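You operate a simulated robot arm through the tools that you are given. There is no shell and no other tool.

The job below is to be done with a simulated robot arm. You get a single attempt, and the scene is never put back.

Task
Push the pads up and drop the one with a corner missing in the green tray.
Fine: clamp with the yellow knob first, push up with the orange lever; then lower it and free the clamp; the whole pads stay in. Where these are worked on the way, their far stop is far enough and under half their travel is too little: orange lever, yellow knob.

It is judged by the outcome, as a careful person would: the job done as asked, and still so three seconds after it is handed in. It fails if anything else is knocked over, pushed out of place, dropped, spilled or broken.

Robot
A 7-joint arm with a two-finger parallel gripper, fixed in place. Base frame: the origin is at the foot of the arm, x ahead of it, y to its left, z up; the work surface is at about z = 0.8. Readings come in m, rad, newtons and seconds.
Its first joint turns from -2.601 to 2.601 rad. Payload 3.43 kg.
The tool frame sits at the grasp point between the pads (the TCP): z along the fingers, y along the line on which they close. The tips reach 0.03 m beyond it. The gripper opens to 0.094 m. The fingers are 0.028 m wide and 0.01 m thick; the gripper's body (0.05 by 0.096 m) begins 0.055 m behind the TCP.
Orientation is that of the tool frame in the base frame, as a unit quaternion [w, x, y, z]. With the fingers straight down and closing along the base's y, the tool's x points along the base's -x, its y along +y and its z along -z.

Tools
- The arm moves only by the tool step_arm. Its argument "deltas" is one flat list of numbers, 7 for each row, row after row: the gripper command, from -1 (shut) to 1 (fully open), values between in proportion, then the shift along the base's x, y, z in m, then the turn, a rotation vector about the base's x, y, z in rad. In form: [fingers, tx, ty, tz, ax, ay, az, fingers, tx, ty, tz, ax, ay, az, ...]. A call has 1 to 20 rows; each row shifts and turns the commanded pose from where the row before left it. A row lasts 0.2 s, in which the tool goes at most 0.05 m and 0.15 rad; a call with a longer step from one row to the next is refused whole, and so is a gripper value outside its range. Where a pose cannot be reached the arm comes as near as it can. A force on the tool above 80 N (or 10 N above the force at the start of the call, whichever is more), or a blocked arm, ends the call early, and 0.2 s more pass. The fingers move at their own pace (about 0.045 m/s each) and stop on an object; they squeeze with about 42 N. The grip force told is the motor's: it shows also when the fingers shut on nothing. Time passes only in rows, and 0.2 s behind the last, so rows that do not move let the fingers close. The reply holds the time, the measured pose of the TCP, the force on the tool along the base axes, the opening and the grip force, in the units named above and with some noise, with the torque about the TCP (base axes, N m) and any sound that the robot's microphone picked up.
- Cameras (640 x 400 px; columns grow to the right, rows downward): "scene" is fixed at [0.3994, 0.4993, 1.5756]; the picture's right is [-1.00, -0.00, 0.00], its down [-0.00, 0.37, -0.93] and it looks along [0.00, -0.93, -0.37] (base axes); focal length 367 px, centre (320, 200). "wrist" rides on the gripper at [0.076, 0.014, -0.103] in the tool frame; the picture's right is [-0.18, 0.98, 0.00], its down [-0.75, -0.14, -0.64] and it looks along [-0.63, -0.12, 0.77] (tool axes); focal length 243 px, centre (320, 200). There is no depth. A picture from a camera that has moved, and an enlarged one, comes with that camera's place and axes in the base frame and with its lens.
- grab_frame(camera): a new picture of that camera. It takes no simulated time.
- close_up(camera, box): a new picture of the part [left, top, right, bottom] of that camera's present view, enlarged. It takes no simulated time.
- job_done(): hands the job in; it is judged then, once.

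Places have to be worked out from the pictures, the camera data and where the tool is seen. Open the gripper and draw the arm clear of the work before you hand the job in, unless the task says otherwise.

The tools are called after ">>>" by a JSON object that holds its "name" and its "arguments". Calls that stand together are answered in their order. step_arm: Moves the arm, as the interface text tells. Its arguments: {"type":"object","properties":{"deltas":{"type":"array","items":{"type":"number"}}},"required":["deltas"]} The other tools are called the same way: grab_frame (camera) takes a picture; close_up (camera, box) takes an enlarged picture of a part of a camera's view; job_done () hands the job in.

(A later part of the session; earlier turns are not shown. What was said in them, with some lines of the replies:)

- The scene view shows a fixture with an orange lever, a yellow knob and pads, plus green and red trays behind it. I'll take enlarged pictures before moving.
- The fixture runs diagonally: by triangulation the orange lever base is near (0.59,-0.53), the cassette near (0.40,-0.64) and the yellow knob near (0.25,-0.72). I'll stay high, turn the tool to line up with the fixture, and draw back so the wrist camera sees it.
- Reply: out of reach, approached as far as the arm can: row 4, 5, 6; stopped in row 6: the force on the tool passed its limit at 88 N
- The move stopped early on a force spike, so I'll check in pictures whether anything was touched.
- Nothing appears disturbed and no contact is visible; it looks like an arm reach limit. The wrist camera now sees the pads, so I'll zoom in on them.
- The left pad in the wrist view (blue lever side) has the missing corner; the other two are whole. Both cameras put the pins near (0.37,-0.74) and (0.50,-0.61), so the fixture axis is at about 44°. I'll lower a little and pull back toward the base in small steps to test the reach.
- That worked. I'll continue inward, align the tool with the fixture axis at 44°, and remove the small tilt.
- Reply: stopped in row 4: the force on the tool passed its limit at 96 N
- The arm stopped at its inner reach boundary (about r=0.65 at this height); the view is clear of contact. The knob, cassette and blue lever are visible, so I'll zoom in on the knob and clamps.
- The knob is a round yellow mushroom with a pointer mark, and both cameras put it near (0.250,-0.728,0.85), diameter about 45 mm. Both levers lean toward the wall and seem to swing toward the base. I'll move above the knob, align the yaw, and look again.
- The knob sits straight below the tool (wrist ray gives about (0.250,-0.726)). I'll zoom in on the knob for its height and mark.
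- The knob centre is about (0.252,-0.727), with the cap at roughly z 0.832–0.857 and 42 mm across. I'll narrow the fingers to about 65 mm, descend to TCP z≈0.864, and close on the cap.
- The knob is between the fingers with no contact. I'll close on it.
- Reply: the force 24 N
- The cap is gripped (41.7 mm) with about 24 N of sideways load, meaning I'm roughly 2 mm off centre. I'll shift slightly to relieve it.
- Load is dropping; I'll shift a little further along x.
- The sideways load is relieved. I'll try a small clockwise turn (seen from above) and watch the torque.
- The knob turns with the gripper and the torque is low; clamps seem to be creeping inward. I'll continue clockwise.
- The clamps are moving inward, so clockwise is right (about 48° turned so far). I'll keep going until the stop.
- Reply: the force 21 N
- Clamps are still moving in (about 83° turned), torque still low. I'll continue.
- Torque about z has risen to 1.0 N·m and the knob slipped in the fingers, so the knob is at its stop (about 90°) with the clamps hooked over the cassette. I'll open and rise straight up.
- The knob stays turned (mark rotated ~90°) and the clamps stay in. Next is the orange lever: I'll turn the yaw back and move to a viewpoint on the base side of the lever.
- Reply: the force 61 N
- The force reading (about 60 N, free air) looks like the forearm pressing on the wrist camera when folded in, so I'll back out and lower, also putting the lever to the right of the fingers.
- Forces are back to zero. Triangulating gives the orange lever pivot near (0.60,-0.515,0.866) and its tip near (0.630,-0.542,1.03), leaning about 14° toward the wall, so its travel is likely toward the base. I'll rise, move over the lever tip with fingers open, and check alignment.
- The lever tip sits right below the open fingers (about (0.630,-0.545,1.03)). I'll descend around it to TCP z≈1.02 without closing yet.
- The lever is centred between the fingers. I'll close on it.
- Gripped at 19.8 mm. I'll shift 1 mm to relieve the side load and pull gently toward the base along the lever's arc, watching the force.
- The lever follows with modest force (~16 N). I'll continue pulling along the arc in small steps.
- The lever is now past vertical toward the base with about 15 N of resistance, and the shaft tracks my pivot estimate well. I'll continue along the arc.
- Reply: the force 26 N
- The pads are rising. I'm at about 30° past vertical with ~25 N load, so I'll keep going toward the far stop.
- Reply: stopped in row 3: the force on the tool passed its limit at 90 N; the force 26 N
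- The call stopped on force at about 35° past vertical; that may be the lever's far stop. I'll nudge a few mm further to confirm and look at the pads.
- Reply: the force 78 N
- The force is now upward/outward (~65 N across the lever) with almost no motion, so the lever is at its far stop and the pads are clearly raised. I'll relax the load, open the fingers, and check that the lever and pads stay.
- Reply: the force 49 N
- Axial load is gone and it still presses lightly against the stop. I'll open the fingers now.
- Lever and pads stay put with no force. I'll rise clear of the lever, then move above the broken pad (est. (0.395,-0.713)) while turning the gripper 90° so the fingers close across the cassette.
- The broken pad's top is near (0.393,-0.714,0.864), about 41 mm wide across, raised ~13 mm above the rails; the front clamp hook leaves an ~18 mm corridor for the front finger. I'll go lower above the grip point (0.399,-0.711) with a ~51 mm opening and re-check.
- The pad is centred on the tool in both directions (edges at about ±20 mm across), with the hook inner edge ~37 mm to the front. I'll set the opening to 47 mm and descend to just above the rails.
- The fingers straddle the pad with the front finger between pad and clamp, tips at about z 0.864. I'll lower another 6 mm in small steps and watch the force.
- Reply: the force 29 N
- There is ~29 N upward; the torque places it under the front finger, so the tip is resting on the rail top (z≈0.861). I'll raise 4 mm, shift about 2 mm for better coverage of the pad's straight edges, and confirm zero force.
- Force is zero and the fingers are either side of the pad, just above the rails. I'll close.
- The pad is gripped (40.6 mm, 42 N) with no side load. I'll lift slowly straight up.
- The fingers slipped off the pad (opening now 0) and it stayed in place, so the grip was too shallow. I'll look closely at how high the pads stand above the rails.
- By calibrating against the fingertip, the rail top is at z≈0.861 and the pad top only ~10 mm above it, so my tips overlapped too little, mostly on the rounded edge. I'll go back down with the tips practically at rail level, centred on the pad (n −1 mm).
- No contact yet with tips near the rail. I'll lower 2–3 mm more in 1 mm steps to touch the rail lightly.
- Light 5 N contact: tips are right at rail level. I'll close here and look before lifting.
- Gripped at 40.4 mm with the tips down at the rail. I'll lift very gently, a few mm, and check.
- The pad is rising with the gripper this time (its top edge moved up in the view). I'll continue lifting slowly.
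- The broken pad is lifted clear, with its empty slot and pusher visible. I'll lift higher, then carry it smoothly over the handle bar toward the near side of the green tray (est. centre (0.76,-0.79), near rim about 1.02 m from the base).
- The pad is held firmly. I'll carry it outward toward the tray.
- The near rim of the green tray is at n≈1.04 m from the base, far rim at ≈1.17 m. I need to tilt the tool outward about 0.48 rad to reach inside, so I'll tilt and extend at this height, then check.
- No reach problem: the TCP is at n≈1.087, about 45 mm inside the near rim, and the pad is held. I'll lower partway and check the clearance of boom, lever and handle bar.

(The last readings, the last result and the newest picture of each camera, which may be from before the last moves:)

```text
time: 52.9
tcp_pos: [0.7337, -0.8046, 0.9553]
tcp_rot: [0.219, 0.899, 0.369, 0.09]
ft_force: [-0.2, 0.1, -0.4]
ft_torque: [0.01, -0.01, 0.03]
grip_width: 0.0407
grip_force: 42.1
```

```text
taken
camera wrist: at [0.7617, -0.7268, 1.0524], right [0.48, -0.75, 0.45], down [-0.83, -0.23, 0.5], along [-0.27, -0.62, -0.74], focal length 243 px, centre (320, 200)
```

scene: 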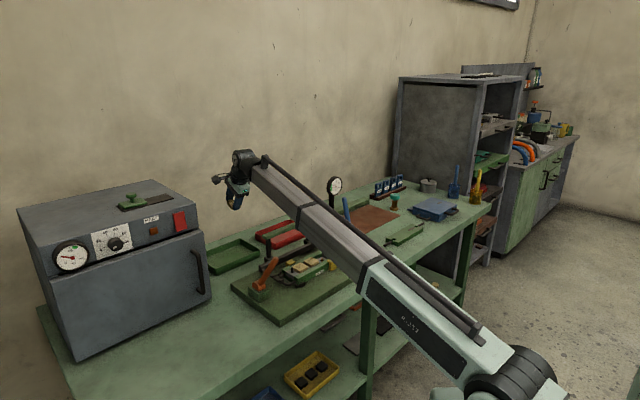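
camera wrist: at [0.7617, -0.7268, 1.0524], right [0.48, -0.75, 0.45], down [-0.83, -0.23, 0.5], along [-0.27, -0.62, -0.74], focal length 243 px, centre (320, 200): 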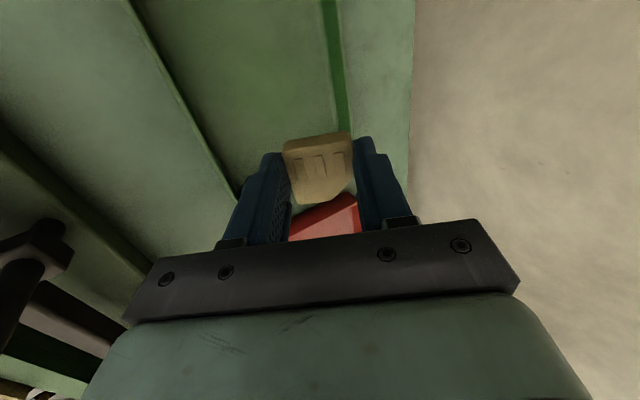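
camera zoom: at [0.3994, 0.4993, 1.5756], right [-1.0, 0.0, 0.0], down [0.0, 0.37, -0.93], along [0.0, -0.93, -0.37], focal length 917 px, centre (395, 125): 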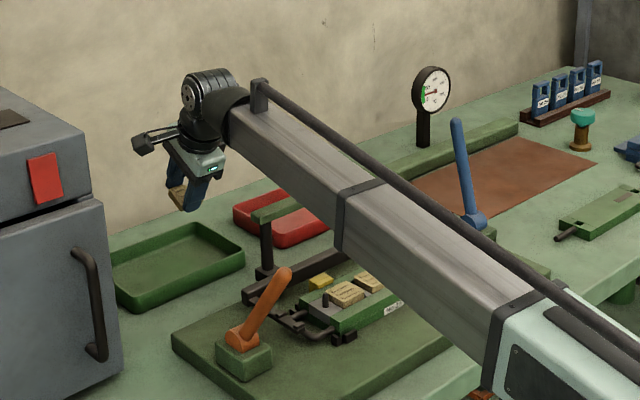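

All clear: the lever, handle bar and boom are well separated and the pad is above the tray's interior. I'll lower to TCP z≈0.868, just above the tray floor.

>>> {"name": "step_arm", "arguments": {"deltas": [-1, 0, 0, -0.02, 0, 0, 0, -1, 0, 0, -0.025, 0, 0, 0, -1, 0, 0, -0.022, 0, 0, 0, -1, 0, 0, -0.013, 0, 0, 0, -1, 0, 0, -0.006, 0, 0, 0]}}

>>> {"name": "close_up", "arguments": {"camera": "scene", "box": [180, 180, 340, 310]}}

>>> {"name": "grab_frame", "arguments": {"camera": "wrist"}}

```text
time: 54.1
tcp_pos: [0.7323, -0.8054, 0.8702]
tcp_rot: [0.219, 0.899, 0.369, 0.091]
ft_force: [0.1, -0.3, -1.2]
ft_torque: [-0.02, -0.02, 0.04]
grip_width: 0.0404
grip_force: 42.5
```

```text
3.08 times, centred on (260, 245) of scene
camera zoom: at [0.3994, 0.4993, 1.5756], right [-1.0, 0.0, 0.0], down [0.0, 0.37, -0.93], along [0.0, -0.93, -0.37], focal length 1129 px, centre (505, 62)
```

zoom: 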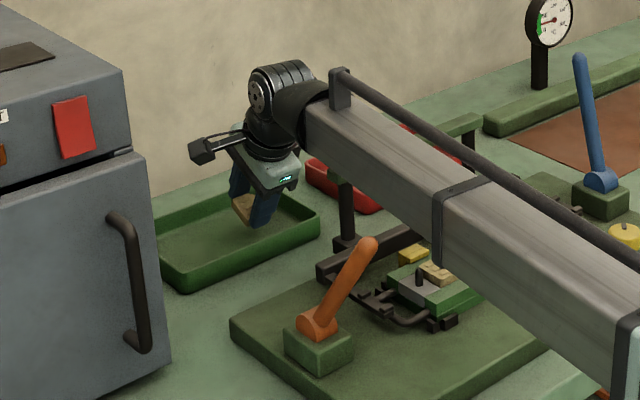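

```text
taken
camera wrist: at [0.7615, -0.7264, 0.9665], right [0.48, -0.75, 0.45], down [-0.83, -0.23, 0.5], along [-0.27, -0.62, -0.74], focal length 243 px, centre (320, 200)
```

wrist: 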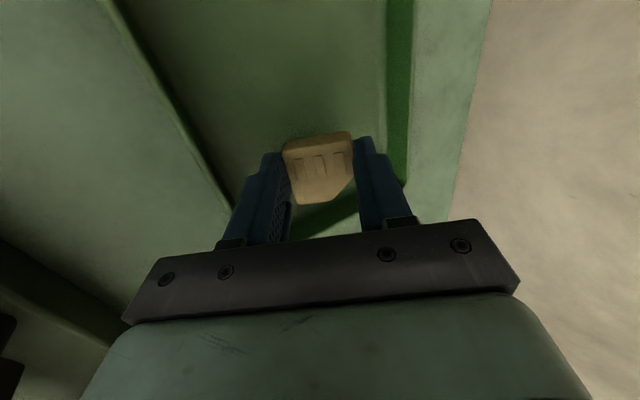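

The pad is inside the tray, roughly 2 cm above its floor. I'll lower 10 mm more and check for contact.

>>> {"name": "step_arm", "arguments": {"deltas": [-1, 0, 0, -0.005, 0, 0, 0, -1, 0, 0, -0.005, 0, 0, 0, -1, 0, 0, 0, 0, 0, 0]}}

>>> {"name": "close_up", "arguments": {"camera": "scene", "box": [210, 215, 280, 265]}}

```text
time: 54.9
tcp_pos: [0.7312, -0.8033, 0.8602]
tcp_rot: [0.219, 0.899, 0.368, 0.09]
ft_force: [0.4, 0.1, -0.7]
ft_torque: [0.0, -0.03, 0.02]
grip_width: 0.0406
grip_force: 41.8
```

```text
8.00 times, centred on (245, 240) of scene
camera zoom: at [0.3994, 0.4993, 1.5756], right [-1.0, 0.0, 0.0], down [0.0, 0.37, -0.93], along [0.0, -0.93, -0.37], focal length 2935 px, centre (920, -120)
```

zoom: 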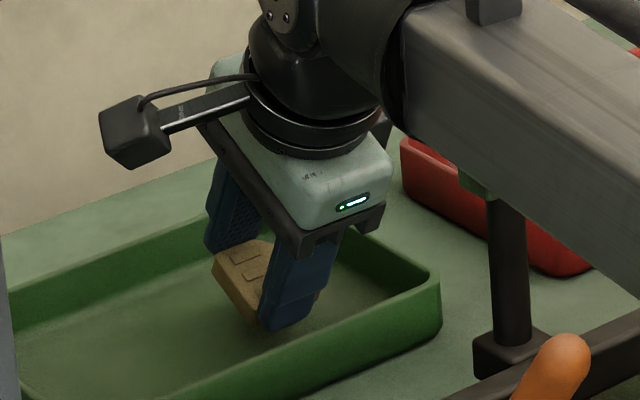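

No contact; the lowest corner is about 1–2 cm above the floor. I'll open the fingers just enough to release the pad.

>>> {"name": "step_arm", "arguments": {"deltas": [0.2, 0, 0, 0, 0, 0, 0, 0.2, 0, 0, 0, 0, 0, 0, 0.2, 0, 0, 0, 0, 0, 0]}}

>>> {"name": "close_up", "arguments": {"camera": "scene", "box": [210, 215, 280, 265]}}

>>> {"name": "grab_frame", "arguments": {"camera": "wrist"}}

```text
time: 55.7
tcp_pos: [0.7324, -0.8043, 0.8606]
tcp_rot: [0.219, 0.899, 0.369, 0.09]
ft_force: [0.3, -0.3, 0.2]
ft_torque: [-0.03, -0.02, -0.04]
grip_width: 0.0563
grip_force: 0.0
```

```text
8.00 times, centred on (245, 240) of scene
camera zoom: at [0.3994, 0.4993, 1.5756], right [-1.0, 0.0, 0.0], down [0.0, 0.37, -0.93], along [0.0, -0.93, -0.37], focal length 2935 px, centre (920, -120)
```

zoom: 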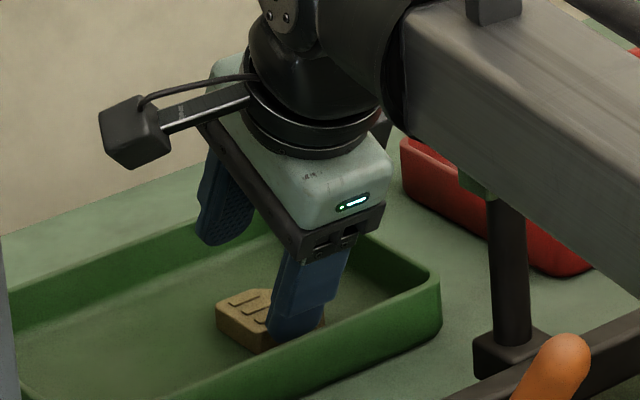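

```text
taken
camera wrist: at [0.7612, -0.7262, 0.957], right [0.48, -0.75, 0.45], down [-0.83, -0.23, 0.5], along [-0.27, -0.62, -0.74], focal length 243 px, centre (320, 200)
```

wrist: 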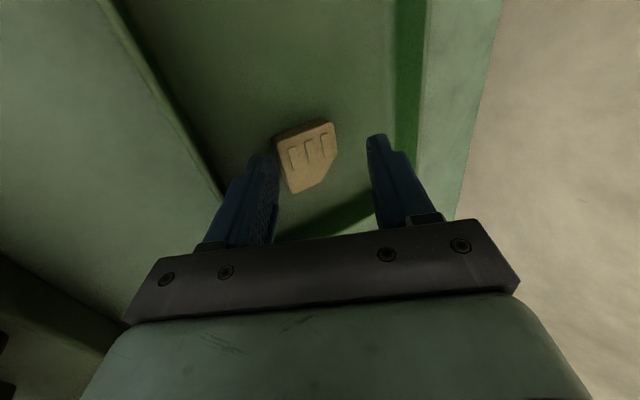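

The pad lies flat in the green tray. I'll retreat straight up, then untilt while drawing back.

>>> {"name": "step_arm", "arguments": {"deltas": [0.2, 0, 0, 0.01, 0, 0, 0, 0.2, 0, 0, 0.03, 0, 0, 0, 0.2, 0, 0, 0.04, 0, 0, 0, 0.2, 0, 0, 0.04, 0, 0, 0, 0.2, 0, 0, 0.04, 0, 0, 0, 0.2, 0, 0, 0.04, 0, 0, 0, 0.2, 0, 0, 0.03, 0, 0, 0, 0.2, -0.012, 0.0123, 0, 0.057, 0.056, 0, 0.2, -0.012, 0.0123, 0, 0.057, 0.056, 0, 0.2, -0.012, 0.0123, 0, 0.057, 0.056, 0, 0.2, -0.012, 0.0123, 0, 0.057, 0.056, 0, 0.2, -0.012, 0.0123, 0, 0.057, 0.056, 0, 0.2, -0.012, 0.0123, 0, 0.057, 0.056, 0]}}

>>> {"name": "grab_frame", "arguments": {"camera": "wrist"}}

>>> {"name": "close_up", "arguments": {"camera": "scene", "box": [190, 190, 390, 320]}}

```text
time: 58.5
tcp_pos: [0.661, -0.7297, 1.0908]
tcp_rot: [-0.001, 0.925, 0.379, 0.001]
ft_force: [0.4, -0.2, 0.2]
ft_torque: [0.03, 0.01, -0.04]
grip_width: 0.0565
grip_force: 0.0
```

```text
taken
camera wrist: at [0.7239, -0.6876, 1.1921], right [0.56, -0.83, 0.0], down [-0.64, -0.43, 0.64], along [-0.53, -0.36, -0.77], focal length 243 px, centre (320, 200)
```

wrist: 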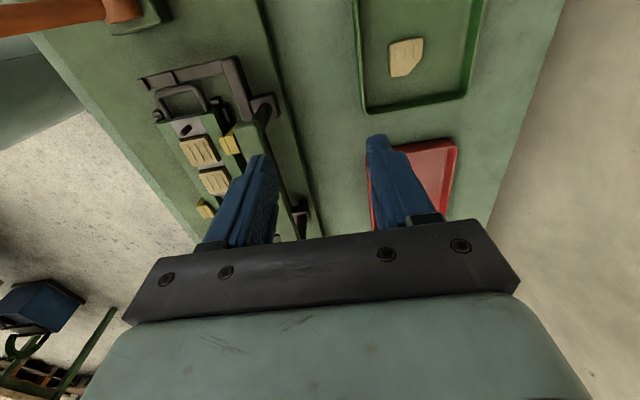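

```text
3.08 times, centred on (290, 255) of scene
camera zoom: at [0.3994, 0.4993, 1.5756], right [-1.0, 0.0, 0.0], down [0.0, 0.37, -0.93], along [0.0, -0.93, -0.37], focal length 1129 px, centre (412, 31)
```

zoom: 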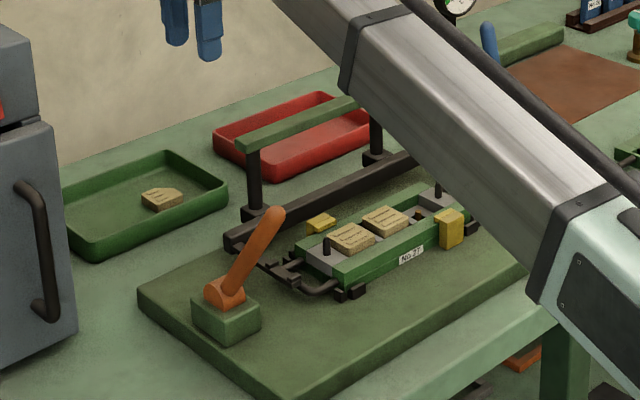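

The broken pad rests in the green tray, and the two whole pads are still raised in the cassette. Now I'll return to the orange lever: turn the yaw back and move to just outside the lever tip, staying high, then verify.

>>> {"name": "step_arm", "arguments": {"deltas": [1, -0.008, 0.021, 0, 0, 0, 0.13, 1, -0.008, 0.021, 0, 0, 0, 0.13, 1, -0.008, 0.021, 0, 0, 0, 0.13, 1, -0.008, 0.021, 0, 0, 0, 0.13, 1, -0.008, 0.021, 0, 0, 0, 0.13, 1, -0.008, 0.021, 0, 0, 0, 0.13, 1, -0.008, 0.021, 0, 0, 0, 0.13, 1, -0.008, 0.021, 0, 0, 0, 0.13, 1, -0.008, 0.021, 0, 0, 0, 0.13, 1, -0.008, 0.021, 0, 0, 0, 0.13, 1, -0.008, 0.021, 0, 0, 0, 0.13, 1, -0.008, 0.0207, 0, 0, 0, 0.129]}}

>>> {"name": "grab_frame", "arguments": {"camera": "wrist"}}

>>> {"name": "close_up", "arguments": {"camera": "scene", "box": [190, 160, 350, 310]}}

```text
time: 61.1
tcp_pos: [0.564, -0.4771, 1.0889]
tcp_rot: [-0.001, 0.39, 0.921, 0.0]
ft_force: [-0.3, -0.3, 0.2]
ft_torque: [0.03, 0.03, -0.03]
grip_width: 0.094
grip_force: 0.1
```

```text
taken
camera wrist: at [0.5214, -0.4141, 1.1913], right [0.83, 0.55, 0.0], down [0.42, -0.64, 0.64], along [0.35, -0.53, -0.77], focal length 243 px, centre (320, 200)
```

wrist: 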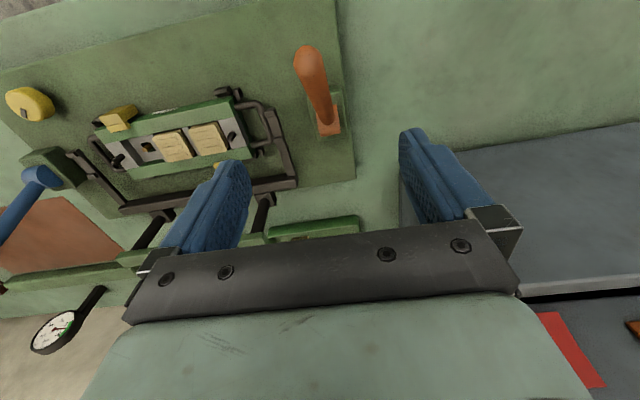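

```text
2.67 times, centred on (270, 235) of scene
camera zoom: at [0.3994, 0.4993, 1.5756], right [-1.0, 0.0, 0.0], down [0.0, 0.37, -0.93], along [0.0, -0.93, -0.37], focal length 978 px, centre (453, 107)
```

zoom: 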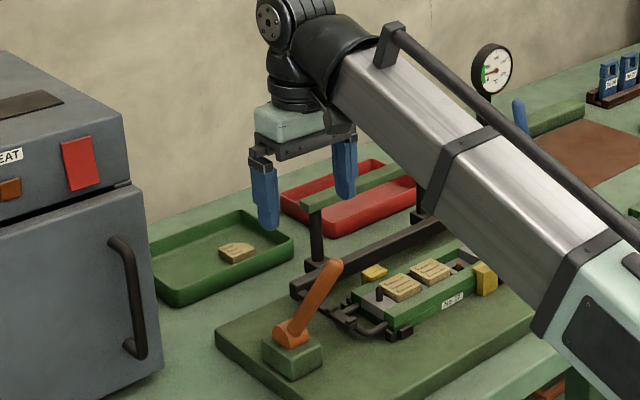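

The lever tip is at about (0.532,-0.446,1.01), nearly centred laterally. I'll descend around it to the earlier grip point.

>>> {"name": "step_arm", "arguments": {"deltas": [1, -0.0055, 0.0057, -0.0183, 0, 0, 0, 1, -0.0055, 0.0057, -0.0183, 0, 0, 0, 1, -0.0055, 0.0057, -0.0183, 0, 0, 0, 1, -0.0055, 0.0057, -0.0183, 0, 0, 0, 1, -0.006, 0.0047, -0.0183, 0, 0, 0]}}

>>> {"name": "grab_frame", "arguments": {"camera": "wrist"}}

```text
time: 62.3
tcp_pos: [0.5371, -0.4507, 0.9981]
tcp_rot: [-0.001, 0.392, 0.92, 0.0]
ft_force: [0.3, -0.5, -0.2]
ft_torque: [-0.02, 0.0, -0.01]
grip_width: 0.0941
grip_force: 0.1
```

```text
taken
camera wrist: at [0.4936, -0.3868, 1.1002], right [0.84, 0.55, 0.0], down [0.42, -0.64, 0.64], along [0.35, -0.54, -0.77], focal length 243 px, centre (320, 200)
```

wrist: 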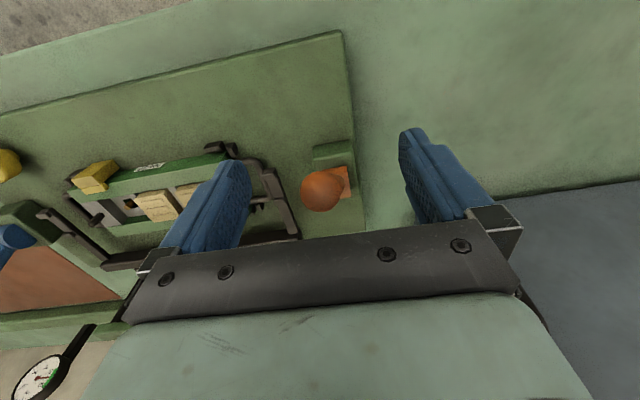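

The lever tip is centred between the fingers. I'll close on it.

>>> {"name": "step_arm", "arguments": {"deltas": [-1, 0, 0, 0, 0, 0, 0, -1, 0, 0, 0, 0, 0, 0, -1, 0, 0, 0, 0, 0, 0, -1, 0, 0, 0, 0, 0, 0, -1, 0, 0, 0, 0, 0, 0]}}

```text
time: 63.5
tcp_pos: [0.5374, -0.4505, 0.9985]
tcp_rot: [-0.001, 0.391, 0.92, 0.001]
ft_force: [8.2, 6.3, -0.9]
ft_torque: [-0.03, 0.04, -0.07]
grip_width: 0.0219
grip_force: 31.6
```

Gripped. I'll push the lever back along the reverse arc, first half.

>>> {"name": "step_arm", "arguments": {"deltas": [-1, 0.005, -0.0044, 0.0043, 0, 0, 0, -1, 0.0048, -0.005, 0.004, 0, 0, 0, -1, 0.0049, -0.0051, 0.0036, 0, 0, 0, -1, 0.0051, -0.0053, 0.0033, 0, 0, 0, -1, 0.0051, -0.0053, 0.0029, 0, 0, 0, -1, 0.0053, -0.0055, 0.0025, 0, 0, 0, -1, 0.0053, -0.0056, 0.0022, 0, 0, 0, -1, 0.0054, -0.0056, 0.0017, 0, 0, 0, -1, 0.0055, -0.0057, 0.0014, 0, 0, 0]}}

>>> {"name": "close_up", "arguments": {"camera": "scene", "box": [200, 180, 360, 310]}}

```text
time: 65.5
tcp_pos: [0.5851, -0.4979, 1.0224]
tcp_rot: [-0.002, 0.39, 0.921, 0.002]
ft_force: [14.0, 27.5, -2.7]
ft_torque: [1.15, 1.0, 0.02]
grip_width: 0.0198
grip_force: 45.1
```

```text
3.08 times, centred on (280, 245) of scene
camera zoom: at [0.3994, 0.4993, 1.5756], right [-1.0, 0.0, 0.0], down [0.0, 0.37, -0.93], along [0.0, -0.93, -0.37], focal length 1129 px, centre (443, 62)
```

zoom: 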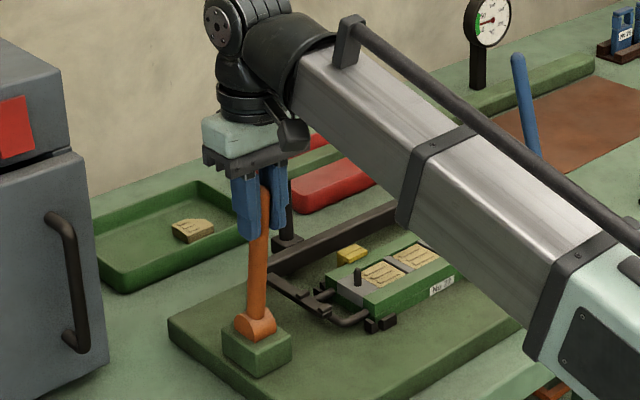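

The lever is near vertical and the pads are going down, about 30 N load. I'll continue to the start position.

>>> {"name": "step_arm", "arguments": {"deltas": [-1, 0.0055, -0.0057, 0.001, 0, 0, 0, -1, 0.0055, -0.0057, 0.0005, 0, 0, 0, -1, 0.0055, -0.0058, 0.0002, 0, 0, 0, -1, 0.0055, -0.0058, -0.0002, 0, 0, 0, -1, 0.0055, -0.0058, -0.0007, 0, 0, 0, -1, 0.0055, -0.0057, -0.001, 0, 0, 0, -1, 0.0055, -0.0057, -0.0014, 0, 0, 0]}}

>>> {"name": "close_up", "arguments": {"camera": "scene", "box": [200, 180, 360, 310]}}

```text
time: 67.1
tcp_pos: [0.6245, -0.5365, 1.0223]
tcp_rot: [-0.001, 0.39, 0.921, 0.003]
ft_force: [24.8, 36.9, 7.7]
ft_torque: [0.47, 1.67, 0.03]
grip_width: 0.0199
grip_force: 45.1
```

```text
3.08 times, centred on (280, 245) of scene
camera zoom: at [0.3994, 0.4993, 1.5756], right [-1.0, 0.0, 0.0], down [0.0, 0.37, -0.93], along [0.0, -0.93, -0.37], focal length 1129 px, centre (443, 62)
```

zoom: 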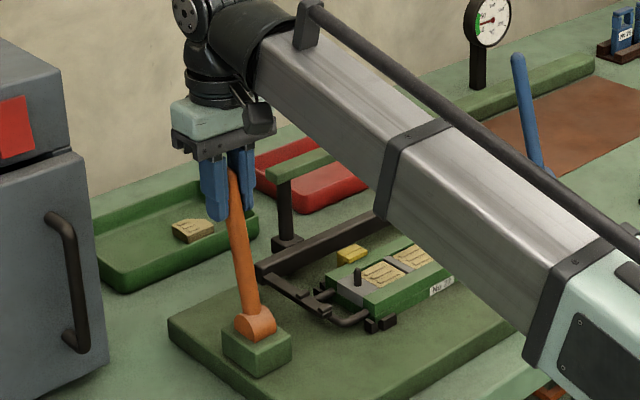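

The lever is nearly at its start; there is a ~43 N sideways component along the fixture axis, so I'll shift 3 mm that way and then push the last bit to the stop.

>>> {"name": "step_arm", "arguments": {"deltas": [-1, 0.0012, 0.0012, 0, 0, 0, 0, -1, 0.0012, 0.0012, 0, 0, 0, 0, -1, 0.0028, -0.0029, -0.0007, 0, 0, 0, -1, 0.0021, -0.0022, -0.0007, 0, 0, 0]}}

```text
time: 68.1
tcp_pos: [0.627, -0.5413, 1.0226]
tcp_rot: [-0.001, 0.391, 0.92, -0.001]
ft_force: [7.6, 18.3, 5.9]
ft_torque: [0.92, 1.28, 0.0]
grip_width: 0.0197
grip_force: 44.8
```

Side load has halved. I'll keep pushing a few mm further toward the start stop.

>>> {"name": "step_arm", "arguments": {"deltas": [-1, 0.0018, -0.0009, -0.0005, 0, 0, 0, -1, 0.0018, -0.0017, -0.0005, 0, 0, 0, -1, 0.0014, -0.0015, -0.0005, 0, 0, 0]}}

```text
time: 68.9
tcp_pos: [0.6326, -0.5444, 1.0205]
tcp_rot: [-0.002, 0.391, 0.92, -0.001]
ft_force: [-7.3, 16.3, 7.2]
ft_torque: [0.64, 1.13, 0.01]
grip_width: 0.0193
grip_force: 45.1
```

Resistance is rising near the original position. One more small push to confirm the stop.

>>> {"name": "step_arm", "arguments": {"deltas": [-1, 0.0014, -0.0015, -0.0004, 0, 0, 0, -1, 0.0014, -0.0015, -0.0004, 0, 0, 0]}}

>>> {"name": "close_up", "arguments": {"camera": "scene", "box": [200, 190, 360, 310]}}

```text
time: 69.5
tcp_pos: [0.6324, -0.546, 1.0194]
tcp_rot: [-0.005, 0.391, 0.92, 0.002]
ft_force: [-22.8, 29.7, 9.4]
ft_torque: [0.0, 0.6, 0.13]
grip_width: 0.0196
grip_force: 45.4
```

```text
3.33 times, centred on (280, 250) of scene
camera zoom: at [0.3994, 0.4993, 1.5756], right [-1.0, 0.0, 0.0], down [0.0, 0.37, -0.93], along [0.0, -0.93, -0.37], focal length 1223 px, centre (453, 33)
```

zoom: 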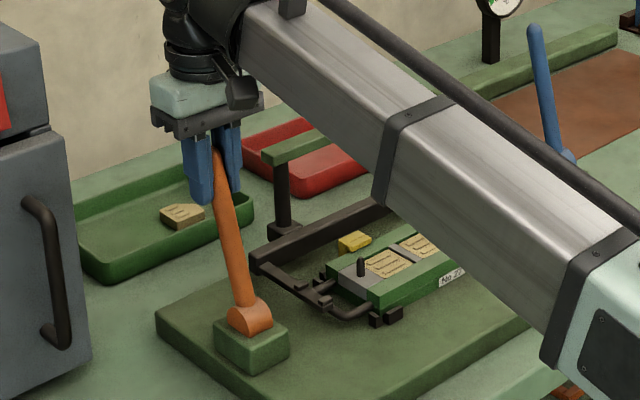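

The resistance jumped to ~37 N with no further motion: the lever is back on its start stop and the pads are down. I'll relax, open and rise clear.

>>> {"name": "step_arm", "arguments": {"deltas": [-1, -0.001, 0.001, 0, 0, 0, 0, 0.3, 0, 0, 0, 0, 0, 0, 1, 0, 0, 0, 0, 0, 0, 1, 0, 0, 0, 0, 0, 0, 1, 0, 0, 0, 0, 0, 0, 1, 0, 0, 0.03, 0, 0, 0, 1, 0, 0, 0.03, 0, 0, 0, 1, 0, 0, 0.03, 0, 0, 0]}}

>>> {"name": "grab_frame", "arguments": {"camera": "wrist"}}

>>> {"name": "close_up", "arguments": {"camera": "scene", "box": [200, 180, 380, 310]}}

```text
time: 71.3
tcp_pos: [0.6367, -0.5476, 1.1105]
tcp_rot: [0.0, 0.392, 0.92, 0.0]
ft_force: [0.1, 0.0, -0.8]
ft_torque: [0.0, 0.02, 0.02]
grip_width: 0.0939
grip_force: 0.1
```

```text
taken
camera wrist: at [0.5927, -0.4828, 1.2117], right [0.84, 0.55, 0.0], down [0.42, -0.64, 0.64], along [0.35, -0.54, -0.77], focal length 243 px, centre (320, 200)
```

wrist: 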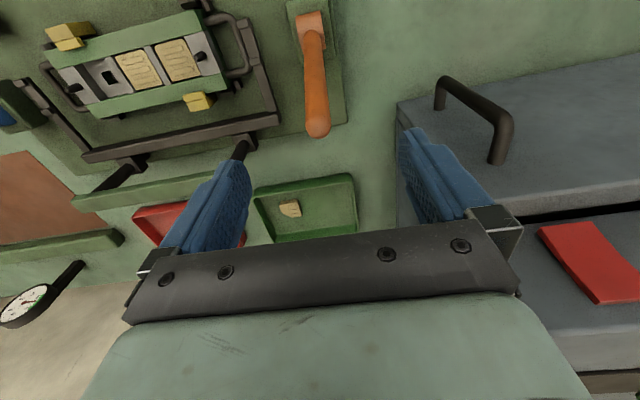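

```text
3.08 times, centred on (290, 245) of scene
camera zoom: at [0.3994, 0.4993, 1.5756], right [-1.0, 0.0, 0.0], down [0.0, 0.37, -0.93], along [0.0, -0.93, -0.37], focal length 1129 px, centre (412, 62)
```

zoom: 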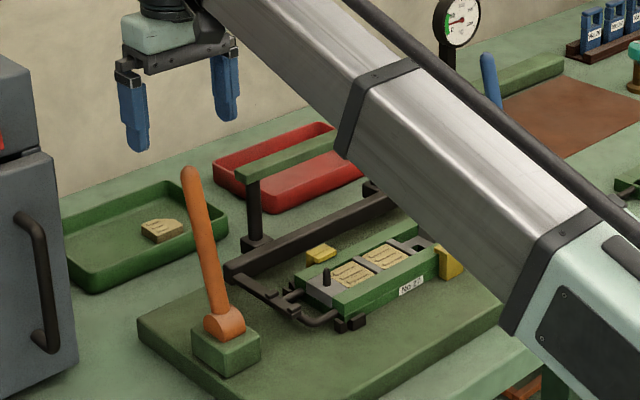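

The lever is back in its start position, pads down, and everything else is in place. Now I'll free the clamp: travel to above the knob while turning the gripper to about −50° so I can turn counter-clockwise.

>>> {"name": "step_arm", "arguments": {"deltas": [1, -0.0296, -0.0138, 0, 0, 0, -0.126, 1, -0.0296, -0.0138, 0, 0, 0, -0.126, 1, -0.0296, -0.0138, -0.005, 0, 0, -0.126, 1, -0.0296, -0.0138, -0.005, 0, 0, -0.126, 1, -0.0296, -0.0138, -0.005, 0, 0, -0.126, 1, -0.0296, -0.0138, -0.005, 0, 0, -0.126, 1, -0.0296, -0.0138, -0.005, 0, 0, -0.126, 1, -0.0296, -0.0138, -0.005, 0, 0, -0.126, 0.4, -0.0296, -0.0138, -0.005, 0, 0, -0.126, 0.4, -0.0296, -0.0138, -0.005, 0, 0, -0.126, 0.4, -0.0296, -0.0138, -0.005, 0, 0, -0.126, 0.4, -0.0296, -0.0138, -0.005, 0, 0, -0.126, 0.4, -0.0296, -0.0138, 0, 0, 0, -0.126]}}

>>> {"name": "grab_frame", "arguments": {"camera": "wrist"}}

>>> {"name": "close_up", "arguments": {"camera": "scene", "box": [260, 200, 400, 300]}}

```text
time: 74.1
tcp_pos: [0.2504, -0.728, 1.0598]
tcp_rot: [0.001, 0.94, 0.341, 0.001]
ft_force: [1.2, 0.0, -0.4]
ft_torque: [0.01, -0.01, -0.01]
grip_width: 0.0659
grip_force: 0.0
```

```text
taken
camera wrist: at [0.3169, -0.6899, 1.1611], right [0.49, -0.87, 0.0], down [-0.67, -0.38, 0.64], along [-0.56, -0.31, -0.77], focal length 243 px, centre (320, 200)
```

wrist: 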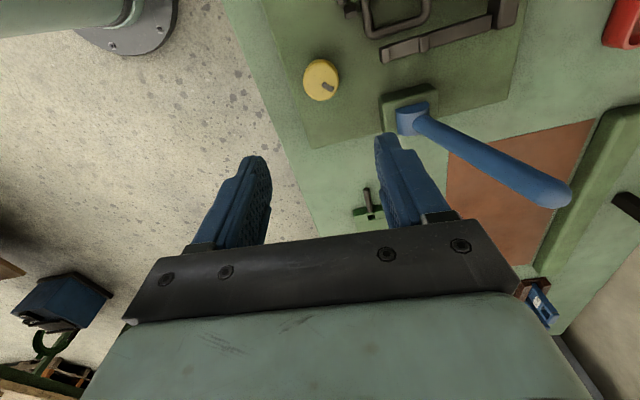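

```text
4.00 times, centred on (330, 250) of scene
camera zoom: at [0.3994, 0.4993, 1.5756], right [-1.0, 0.0, 0.0], down [0.0, 0.37, -0.93], along [0.0, -0.93, -0.37], focal length 1467 px, centre (280, 0)
```

zoom: 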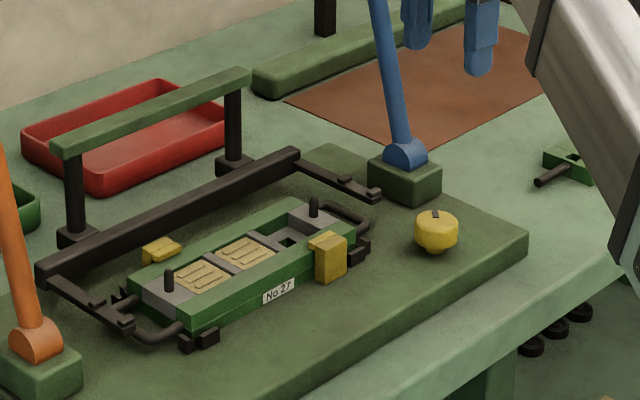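

The knob is below the tool and pads are seated. I'll shift 3 mm onto the knob centre and descend as before.

>>> {"name": "step_arm", "arguments": {"deltas": [0.4, 0.003, 0.0015, -0.03, 0, 0, 0, 0.4, 0, 0, -0.04, 0, 0, 0, 0.4, 0, 0, -0.04, 0, 0, 0, 0.4, 0, 0, -0.04, 0, 0, 0, 0.4, 0, 0, -0.03, 0, 0, 0, 0.4, 0, 0, -0.016, 0, 0, 0]}}

>>> {"name": "close_up", "arguments": {"camera": "wrist", "box": [230, 110, 410, 230]}}

```text
time: 75.5
tcp_pos: [0.2545, -0.7264, 0.862]
tcp_rot: [0.0, 0.94, 0.342, 0.001]
ft_force: [0.2, -0.3, -0.1]
ft_torque: [0.0, 0.01, 0.04]
grip_width: 0.0657
grip_force: 0.0
```

```text
3.33 times, centred on (320, 170) of wrist
camera zoom: at [0.3201, -0.6878, 0.9644], right [0.49, -0.87, 0.0], down [-0.67, -0.38, 0.64], along [-0.56, -0.31, -0.77], focal length 809 px, centre (320, 300)
```

zoom: 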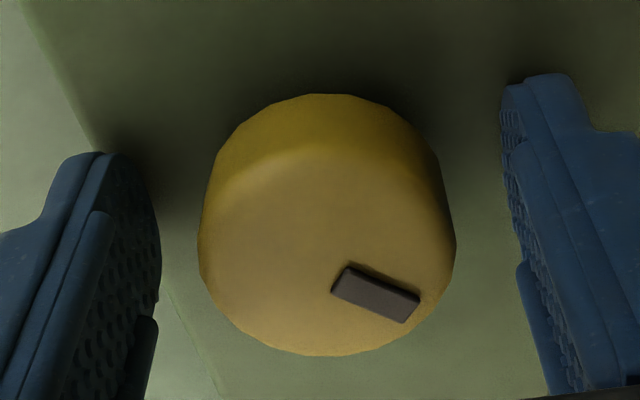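

Knob is centred between the fingers. I'll close on it.

>>> {"name": "step_arm", "arguments": {"deltas": [-1, 0, 0, 0, 0, 0, 0, -1, 0, 0, 0, 0, 0, 0, -1, 0, 0, 0, 0, 0, 0]}}

```text
time: 76.3
tcp_pos: [0.2539, -0.7251, 0.8634]
tcp_rot: [-0.001, 0.939, 0.343, 0.0]
ft_force: [5.1, -7.3, -2.5]
ft_torque: [-0.03, 0.08, 0.0]
grip_width: 0.0419
grip_force: 42.3
```

Gripped with only small side load. I'll turn counter-clockwise in steps and watch the clamps and torque.

>>> {"name": "step_arm", "arguments": {"deltas": [-1, 0, 0, 0, 0, 0, 0.08, -1, 0, 0, 0, 0, 0, 0.1, -1, 0, 0, 0, 0, 0, 0.1, -1, 0, 0, 0, 0, 0, 0.1, -1, 0, 0, 0, 0, 0, 0.1, -1, 0, 0, 0, 0, 0, 0.1, -1, 0, 0, 0, 0, 0, 0.1]}}

>>> {"name": "close_up", "arguments": {"camera": "wrist", "box": [230, 110, 410, 230]}}

>>> {"name": "close_up", "arguments": {"camera": "scene", "box": [260, 225, 380, 300]}}

```text
time: 77.9
tcp_pos: [0.2534, -0.7243, 0.8622]
tcp_rot: [-0.001, 0.771, 0.637, 0.0]
ft_force: [-3.8, -8.6, -0.5]
ft_torque: [0.0, -0.95, 0.02]
grip_width: 0.0418
grip_force: 45.2
```

```text
3.33 times, centred on (320, 170) of wrist
camera zoom: at [0.281, -0.6542, 0.9646], right [0.93, -0.37, 0.0], down [-0.28, -0.71, 0.64], along [-0.24, -0.6, -0.77], focal length 809 px, centre (320, 300)
```

zoom: 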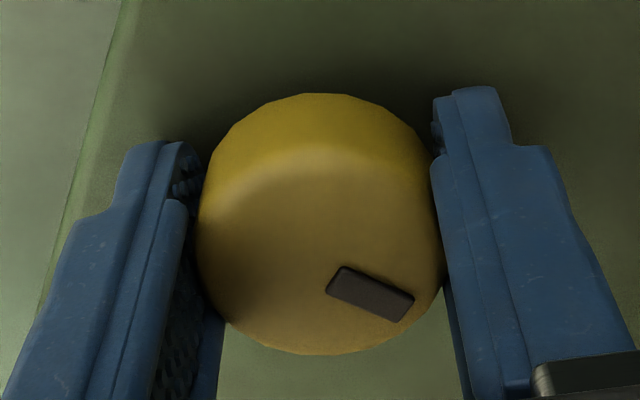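

```text
5.33 times, centred on (320, 262) of scene
camera zoom: at [0.3994, 0.4993, 1.5756], right [-1.0, 0.0, 0.0], down [0.0, 0.37, -0.93], along [0.0, -0.93, -0.37], focal length 1956 px, centre (320, -133)
```

zoom: 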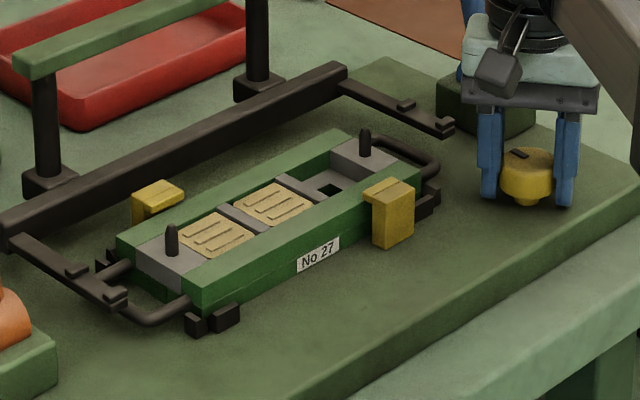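

The clamps are backing off and the knob turns with the gripper. I'll continue counter-clockwise to the stop.

>>> {"name": "step_arm", "arguments": {"deltas": [-1, 0, 0, 0, 0, 0, 0.1, -1, 0, 0, 0, 0, 0, 0.1, -1, 0, 0, 0, 0, 0, 0.1, -1, 0, 0, 0, 0, 0, 0.1, -1, 0, 0, 0, 0, 0, 0.1, -1, 0, 0, 0, 0, 0, 0.1, -1, 0, 0, 0, 0, 0, 0.1, -1, 0, 0, 0, 0, 0, 0.1]}}

>>> {"name": "close_up", "arguments": {"camera": "wrist", "box": [230, 110, 410, 230]}}

>>> {"name": "close_up", "arguments": {"camera": "scene", "box": [260, 225, 380, 300]}}

```text
time: 79.7
tcp_pos: [0.252, -0.7256, 0.863]
tcp_rot: [-0.002, 0.463, 0.886, 0.0]
ft_force: [-19.8, -7.4, -6.1]
ft_torque: [-0.64, -0.61, -0.01]
grip_width: 0.0415
grip_force: 44.8
```

```text
3.33 times, centred on (320, 170) of wrist
camera zoom: at [0.22, -0.6558, 0.9648], right [0.91, 0.41, 0.0], down [0.32, -0.7, 0.64], along [0.26, -0.58, -0.77], focal length 809 px, centre (320, 300)
```

zoom: 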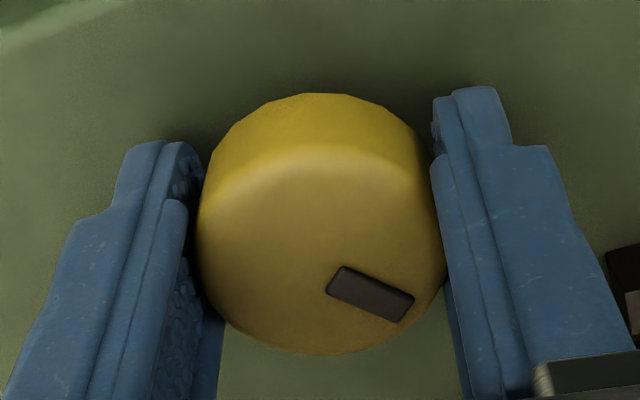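

```text
5.33 times, centred on (320, 262) of scene
camera zoom: at [0.3994, 0.4993, 1.5756], right [-1.0, 0.0, 0.0], down [0.0, 0.37, -0.93], along [0.0, -0.93, -0.37], focal length 1956 px, centre (320, -133)
```

zoom: 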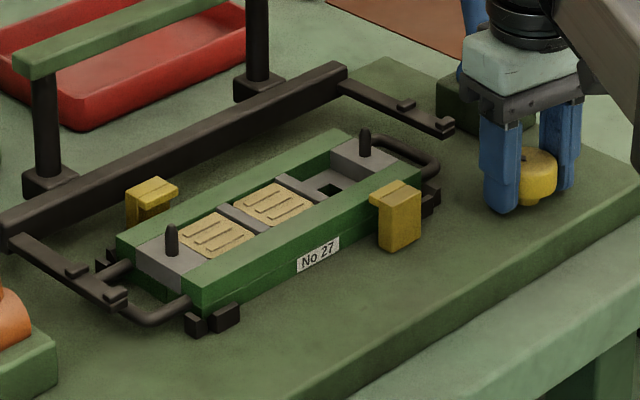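

The clamps are almost back to their original place (about 85° turned). A few more small turns until the stop.

>>> {"name": "step_arm", "arguments": {"deltas": [-1, 0.001, 0, 0, 0, 0, 0.06, -1, 0, 0, 0, 0, 0, 0.06, -1, 0, 0, 0, 0, 0, 0.06]}}

>>> {"name": "close_up", "arguments": {"camera": "wrist", "box": [230, 110, 410, 230]}}

>>> {"name": "close_up", "arguments": {"camera": "scene", "box": [260, 225, 380, 300]}}

```text
time: 80.5
tcp_pos: [0.2534, -0.7261, 0.8622]
tcp_rot: [-0.002, 0.38, 0.925, -0.002]
ft_force: [-27.3, -12.4, -3.5]
ft_torque: [0.25, -0.51, -0.6]
grip_width: 0.0416
grip_force: 45.3
```

```text
3.33 times, centred on (320, 170) of wrist
camera zoom: at [0.2087, -0.6632, 0.9649], right [0.82, 0.57, -0.01], down [0.44, -0.63, 0.64], along [0.36, -0.53, -0.77], focal length 809 px, centre (320, 300)
```

zoom: 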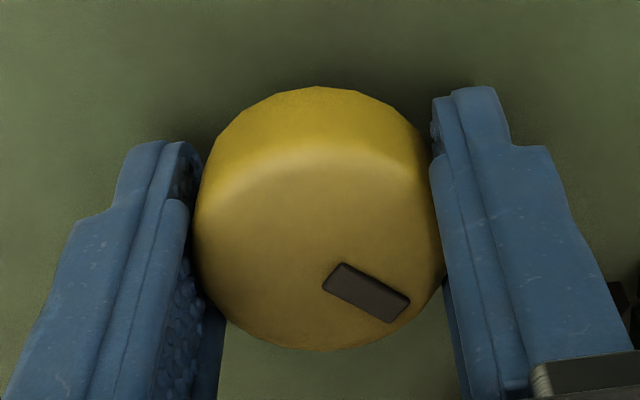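

```text
5.33 times, centred on (320, 262) of scene
camera zoom: at [0.3994, 0.4993, 1.5756], right [-1.0, 0.0, 0.0], down [0.0, 0.37, -0.93], along [0.0, -0.93, -0.37], focal length 1956 px, centre (320, -133)
```

zoom: 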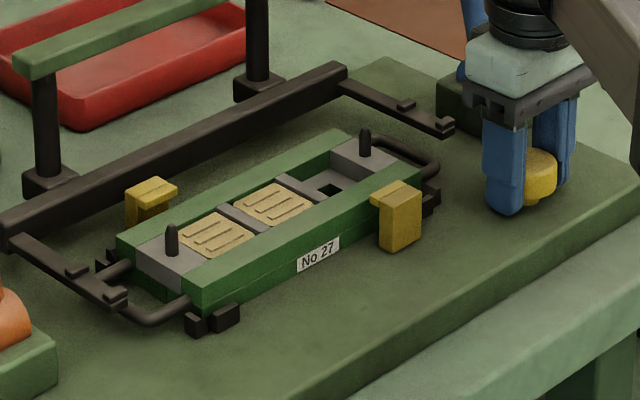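

Torque is now −0.6 N·m and the mark shifted a little in the grip: it is meeting the release stop. One more small turn to be sure.

>>> {"name": "step_arm", "arguments": {"deltas": [-1, 0, 0, 0, 0, 0, 0.06, -1, 0, 0, 0, 0, 0, 0.06]}}

>>> {"name": "close_up", "arguments": {"camera": "wrist", "box": [230, 110, 410, 230]}}

```text
time: 81.1
tcp_pos: [0.2526, -0.7282, 0.8632]
tcp_rot: [-0.003, 0.325, 0.946, -0.002]
ft_force: [-29.6, -12.4, -0.3]
ft_torque: [0.29, -0.42, -1.0]
grip_width: 0.0417
grip_force: 44.1
```

```text
3.33 times, centred on (320, 170) of wrist
camera zoom: at [0.2012, -0.6686, 0.965], right [0.75, 0.66, -0.01], down [0.51, -0.57, 0.64], along [0.42, -0.48, -0.77], focal length 809 px, centre (320, 300)
```

zoom: 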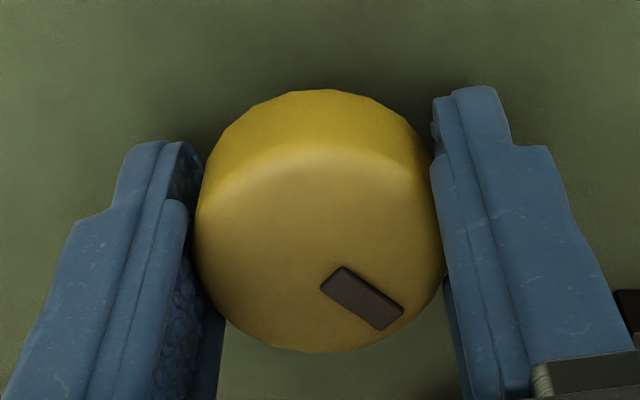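

The release stop is confirmed (−1.0 N·m, slipping). I'll relieve the side load, open, rise straight up and inspect.

>>> {"name": "step_arm", "arguments": {"deltas": [-1, -0.002, -0.001, 0, 0, 0, 0, 0.4, 0, 0, 0, 0, 0, 0, 0.4, 0, 0, 0, 0, 0, 0, 0.4, 0, 0, 0, 0, 0, 0, 0.4, 0, 0, 0.03, 0, 0, 0, 0.4, 0, 0, 0.04, 0, 0, 0, 0.4, 0, 0, 0.04, 0, 0, 0, 0.4, 0, 0, 0.04, 0, 0, 0, 0.4, 0, 0, 0.03, 0, 0, 0]}}

>>> {"name": "grab_frame", "arguments": {"camera": "wrist"}}

>>> {"name": "close_up", "arguments": {"camera": "scene", "box": [200, 180, 400, 310]}}

>>> {"name": "close_up", "arguments": {"camera": "scene", "box": [260, 225, 380, 300]}}

```text
time: 83.1
tcp_pos: [0.2527, -0.7256, 1.0438]
tcp_rot: [-0.001, 0.325, 0.946, -0.001]
ft_force: [0.1, 0.0, -0.6]
ft_torque: [-0.01, 0.0, -0.01]
grip_width: 0.0659
grip_force: 0.1
```

```text
taken
camera wrist: at [0.2013, -0.6687, 1.1458], right [0.75, 0.66, 0.0], down [0.51, -0.58, 0.64], along [0.42, -0.48, -0.77], focal length 243 px, centre (320, 200)
```

wrist: 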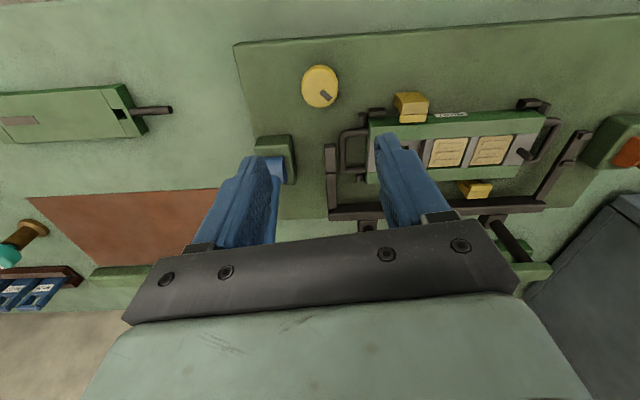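

```text
3.08 times, centred on (300, 245) of scene
camera zoom: at [0.3994, 0.4993, 1.5756], right [-1.0, 0.0, 0.0], down [0.0, 0.37, -0.93], along [0.0, -0.93, -0.37], focal length 1129 px, centre (382, 62)
```

zoom: 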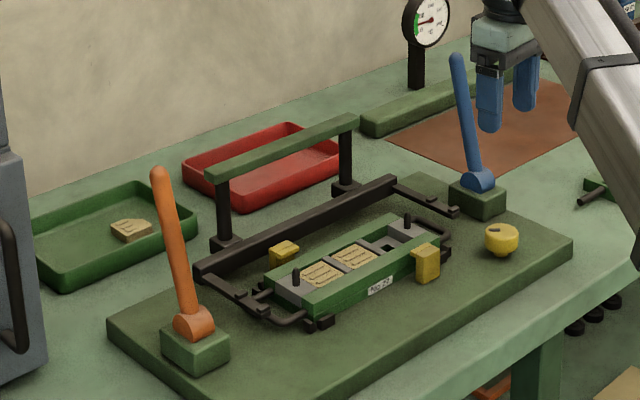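

```text
5.33 times, centred on (320, 262) of scene
camera zoom: at [0.3994, 0.4993, 1.5756], right [-1.0, 0.0, 0.0], down [0.0, 0.37, -0.93], along [0.0, -0.93, -0.37], focal length 1956 px, centre (320, -133)
```

zoom: 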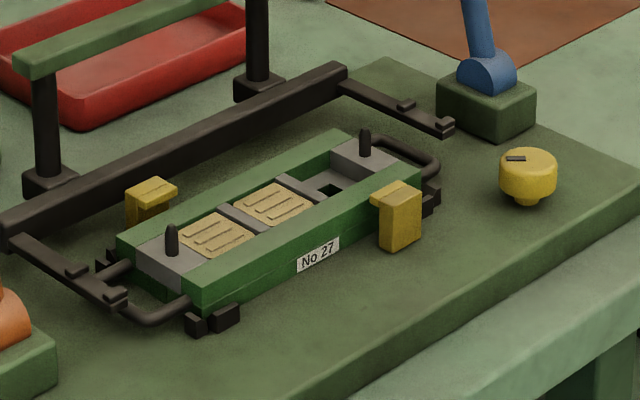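

Knob mark, clamps and lever are all back where they started, the two whole pads are seated, and the broken pad is in the green tray. I'll open fully and draw the arm up and clear.

>>> {"name": "step_arm", "arguments": {"deltas": [1, 0, 0, 0.03, 0, 0, 0, 1, 0, 0, 0.03, 0, 0, 0, 1, 0.035, -0.01, 0.01, 0, 0, 0, 1, 0.035, -0.01, 0.01, 0, 0, 0, 1, 0.035, -0.01, 0.01, 0, 0, 0, 1, 0.035, -0.01, 0.01, 0, 0, 0, 1, 0.035, -0.01, 0.01, 0, 0, 0, 1, 0.035, -0.01, 0.01, 0, 0, 0, 1, 0.035, -0.01, 0.01, 0, 0, 0, 1, 0.035, -0.01, 0.01, 0, 0, 0]}}

>>> {"name": "grab_frame", "arguments": {"camera": "wrist"}}

>>> {"name": "grab_frame", "arguments": {"camera": "scene"}}

>>> {"name": "close_up", "arguments": {"camera": "scene", "box": [200, 190, 400, 310]}}

```text
time: 85.3
tcp_pos: [0.5341, -0.8059, 1.1818]
tcp_rot: [-0.001, 0.325, 0.946, 0.001]
ft_force: [-0.1, 0.4, -1.0]
ft_torque: [-0.01, 0.0, 0.02]
grip_width: 0.0941
grip_force: 0.1
```

```text
taken
camera wrist: at [0.4821, -0.7488, 1.2847], right [0.75, 0.66, 0.0], down [0.51, -0.58, 0.64], along [0.42, -0.48, -0.77], focal length 243 px, centre (320, 200)
```

wrist: 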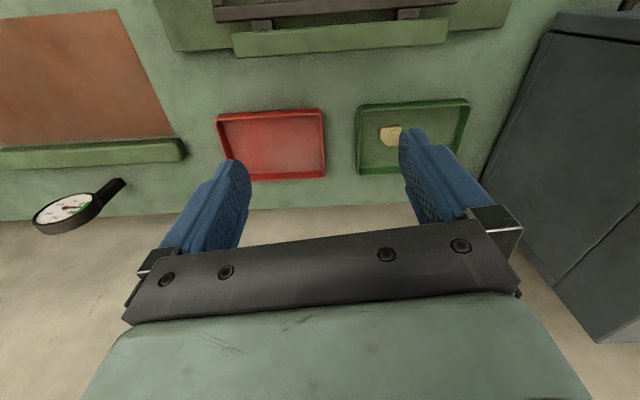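

```text
taken
```

scene: 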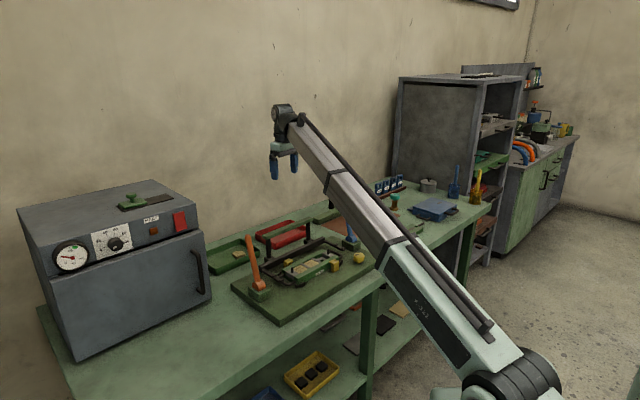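

```text
3.20 times, centred on (300, 250) of scene
camera zoom: at [0.3994, 0.4993, 1.5756], right [-1.0, 0.0, 0.0], down [0.0, 0.37, -0.93], along [0.0, -0.93, -0.37], focal length 1174 px, centre (384, 40)
```

zoom: 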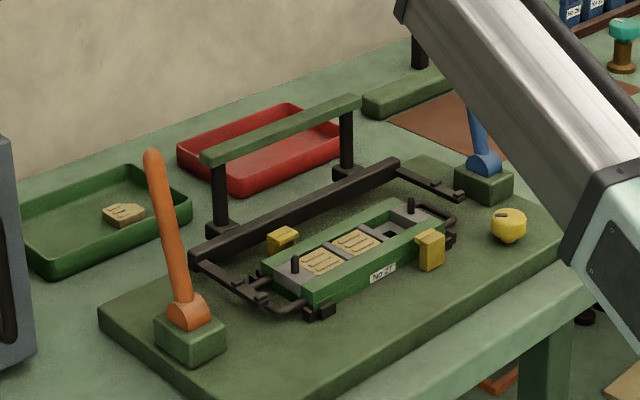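

The arm is clear with the gripper open. The broken pad lies in the green tray, the two whole pads are seated, the lever is down and the clamp is free, and nothing else has moved, so I'm handing the job in.

>>> {"name": "job_done", "arguments": {}}

```text
The job is handed in.
```

The pad with the missing corner is lying flat in the green tray, and I've handed the job in. The two whole pads are seated in the cassette.

- **Clamp:** I turned the yellow knob about 90° clockwise to its stop to clamp. Afterwards I turned it back to its other stop. The knob mark and both clamps look the same as at the start.
- **Lever:** I pulled the orange lever to its far stop to raise the pads. Once the broken pad was out, I pushed it back to its start stop, and the pads went down.
- **Pick-up:** My first grip on the broken pad was too shallow and slipped off, but the pad stayed in its slot. The second, deeper grip held.
- **Stops on force:** Four moves ended early on the force limit or showed a high load in open air. The lever reaching its far stop caused one. The other three seem to have come from the arm folding in on itself, and the pictures showed nothing on the bench touched.

The final pictures show nothing else moved, and the arm is drawn clear with the gripper open.
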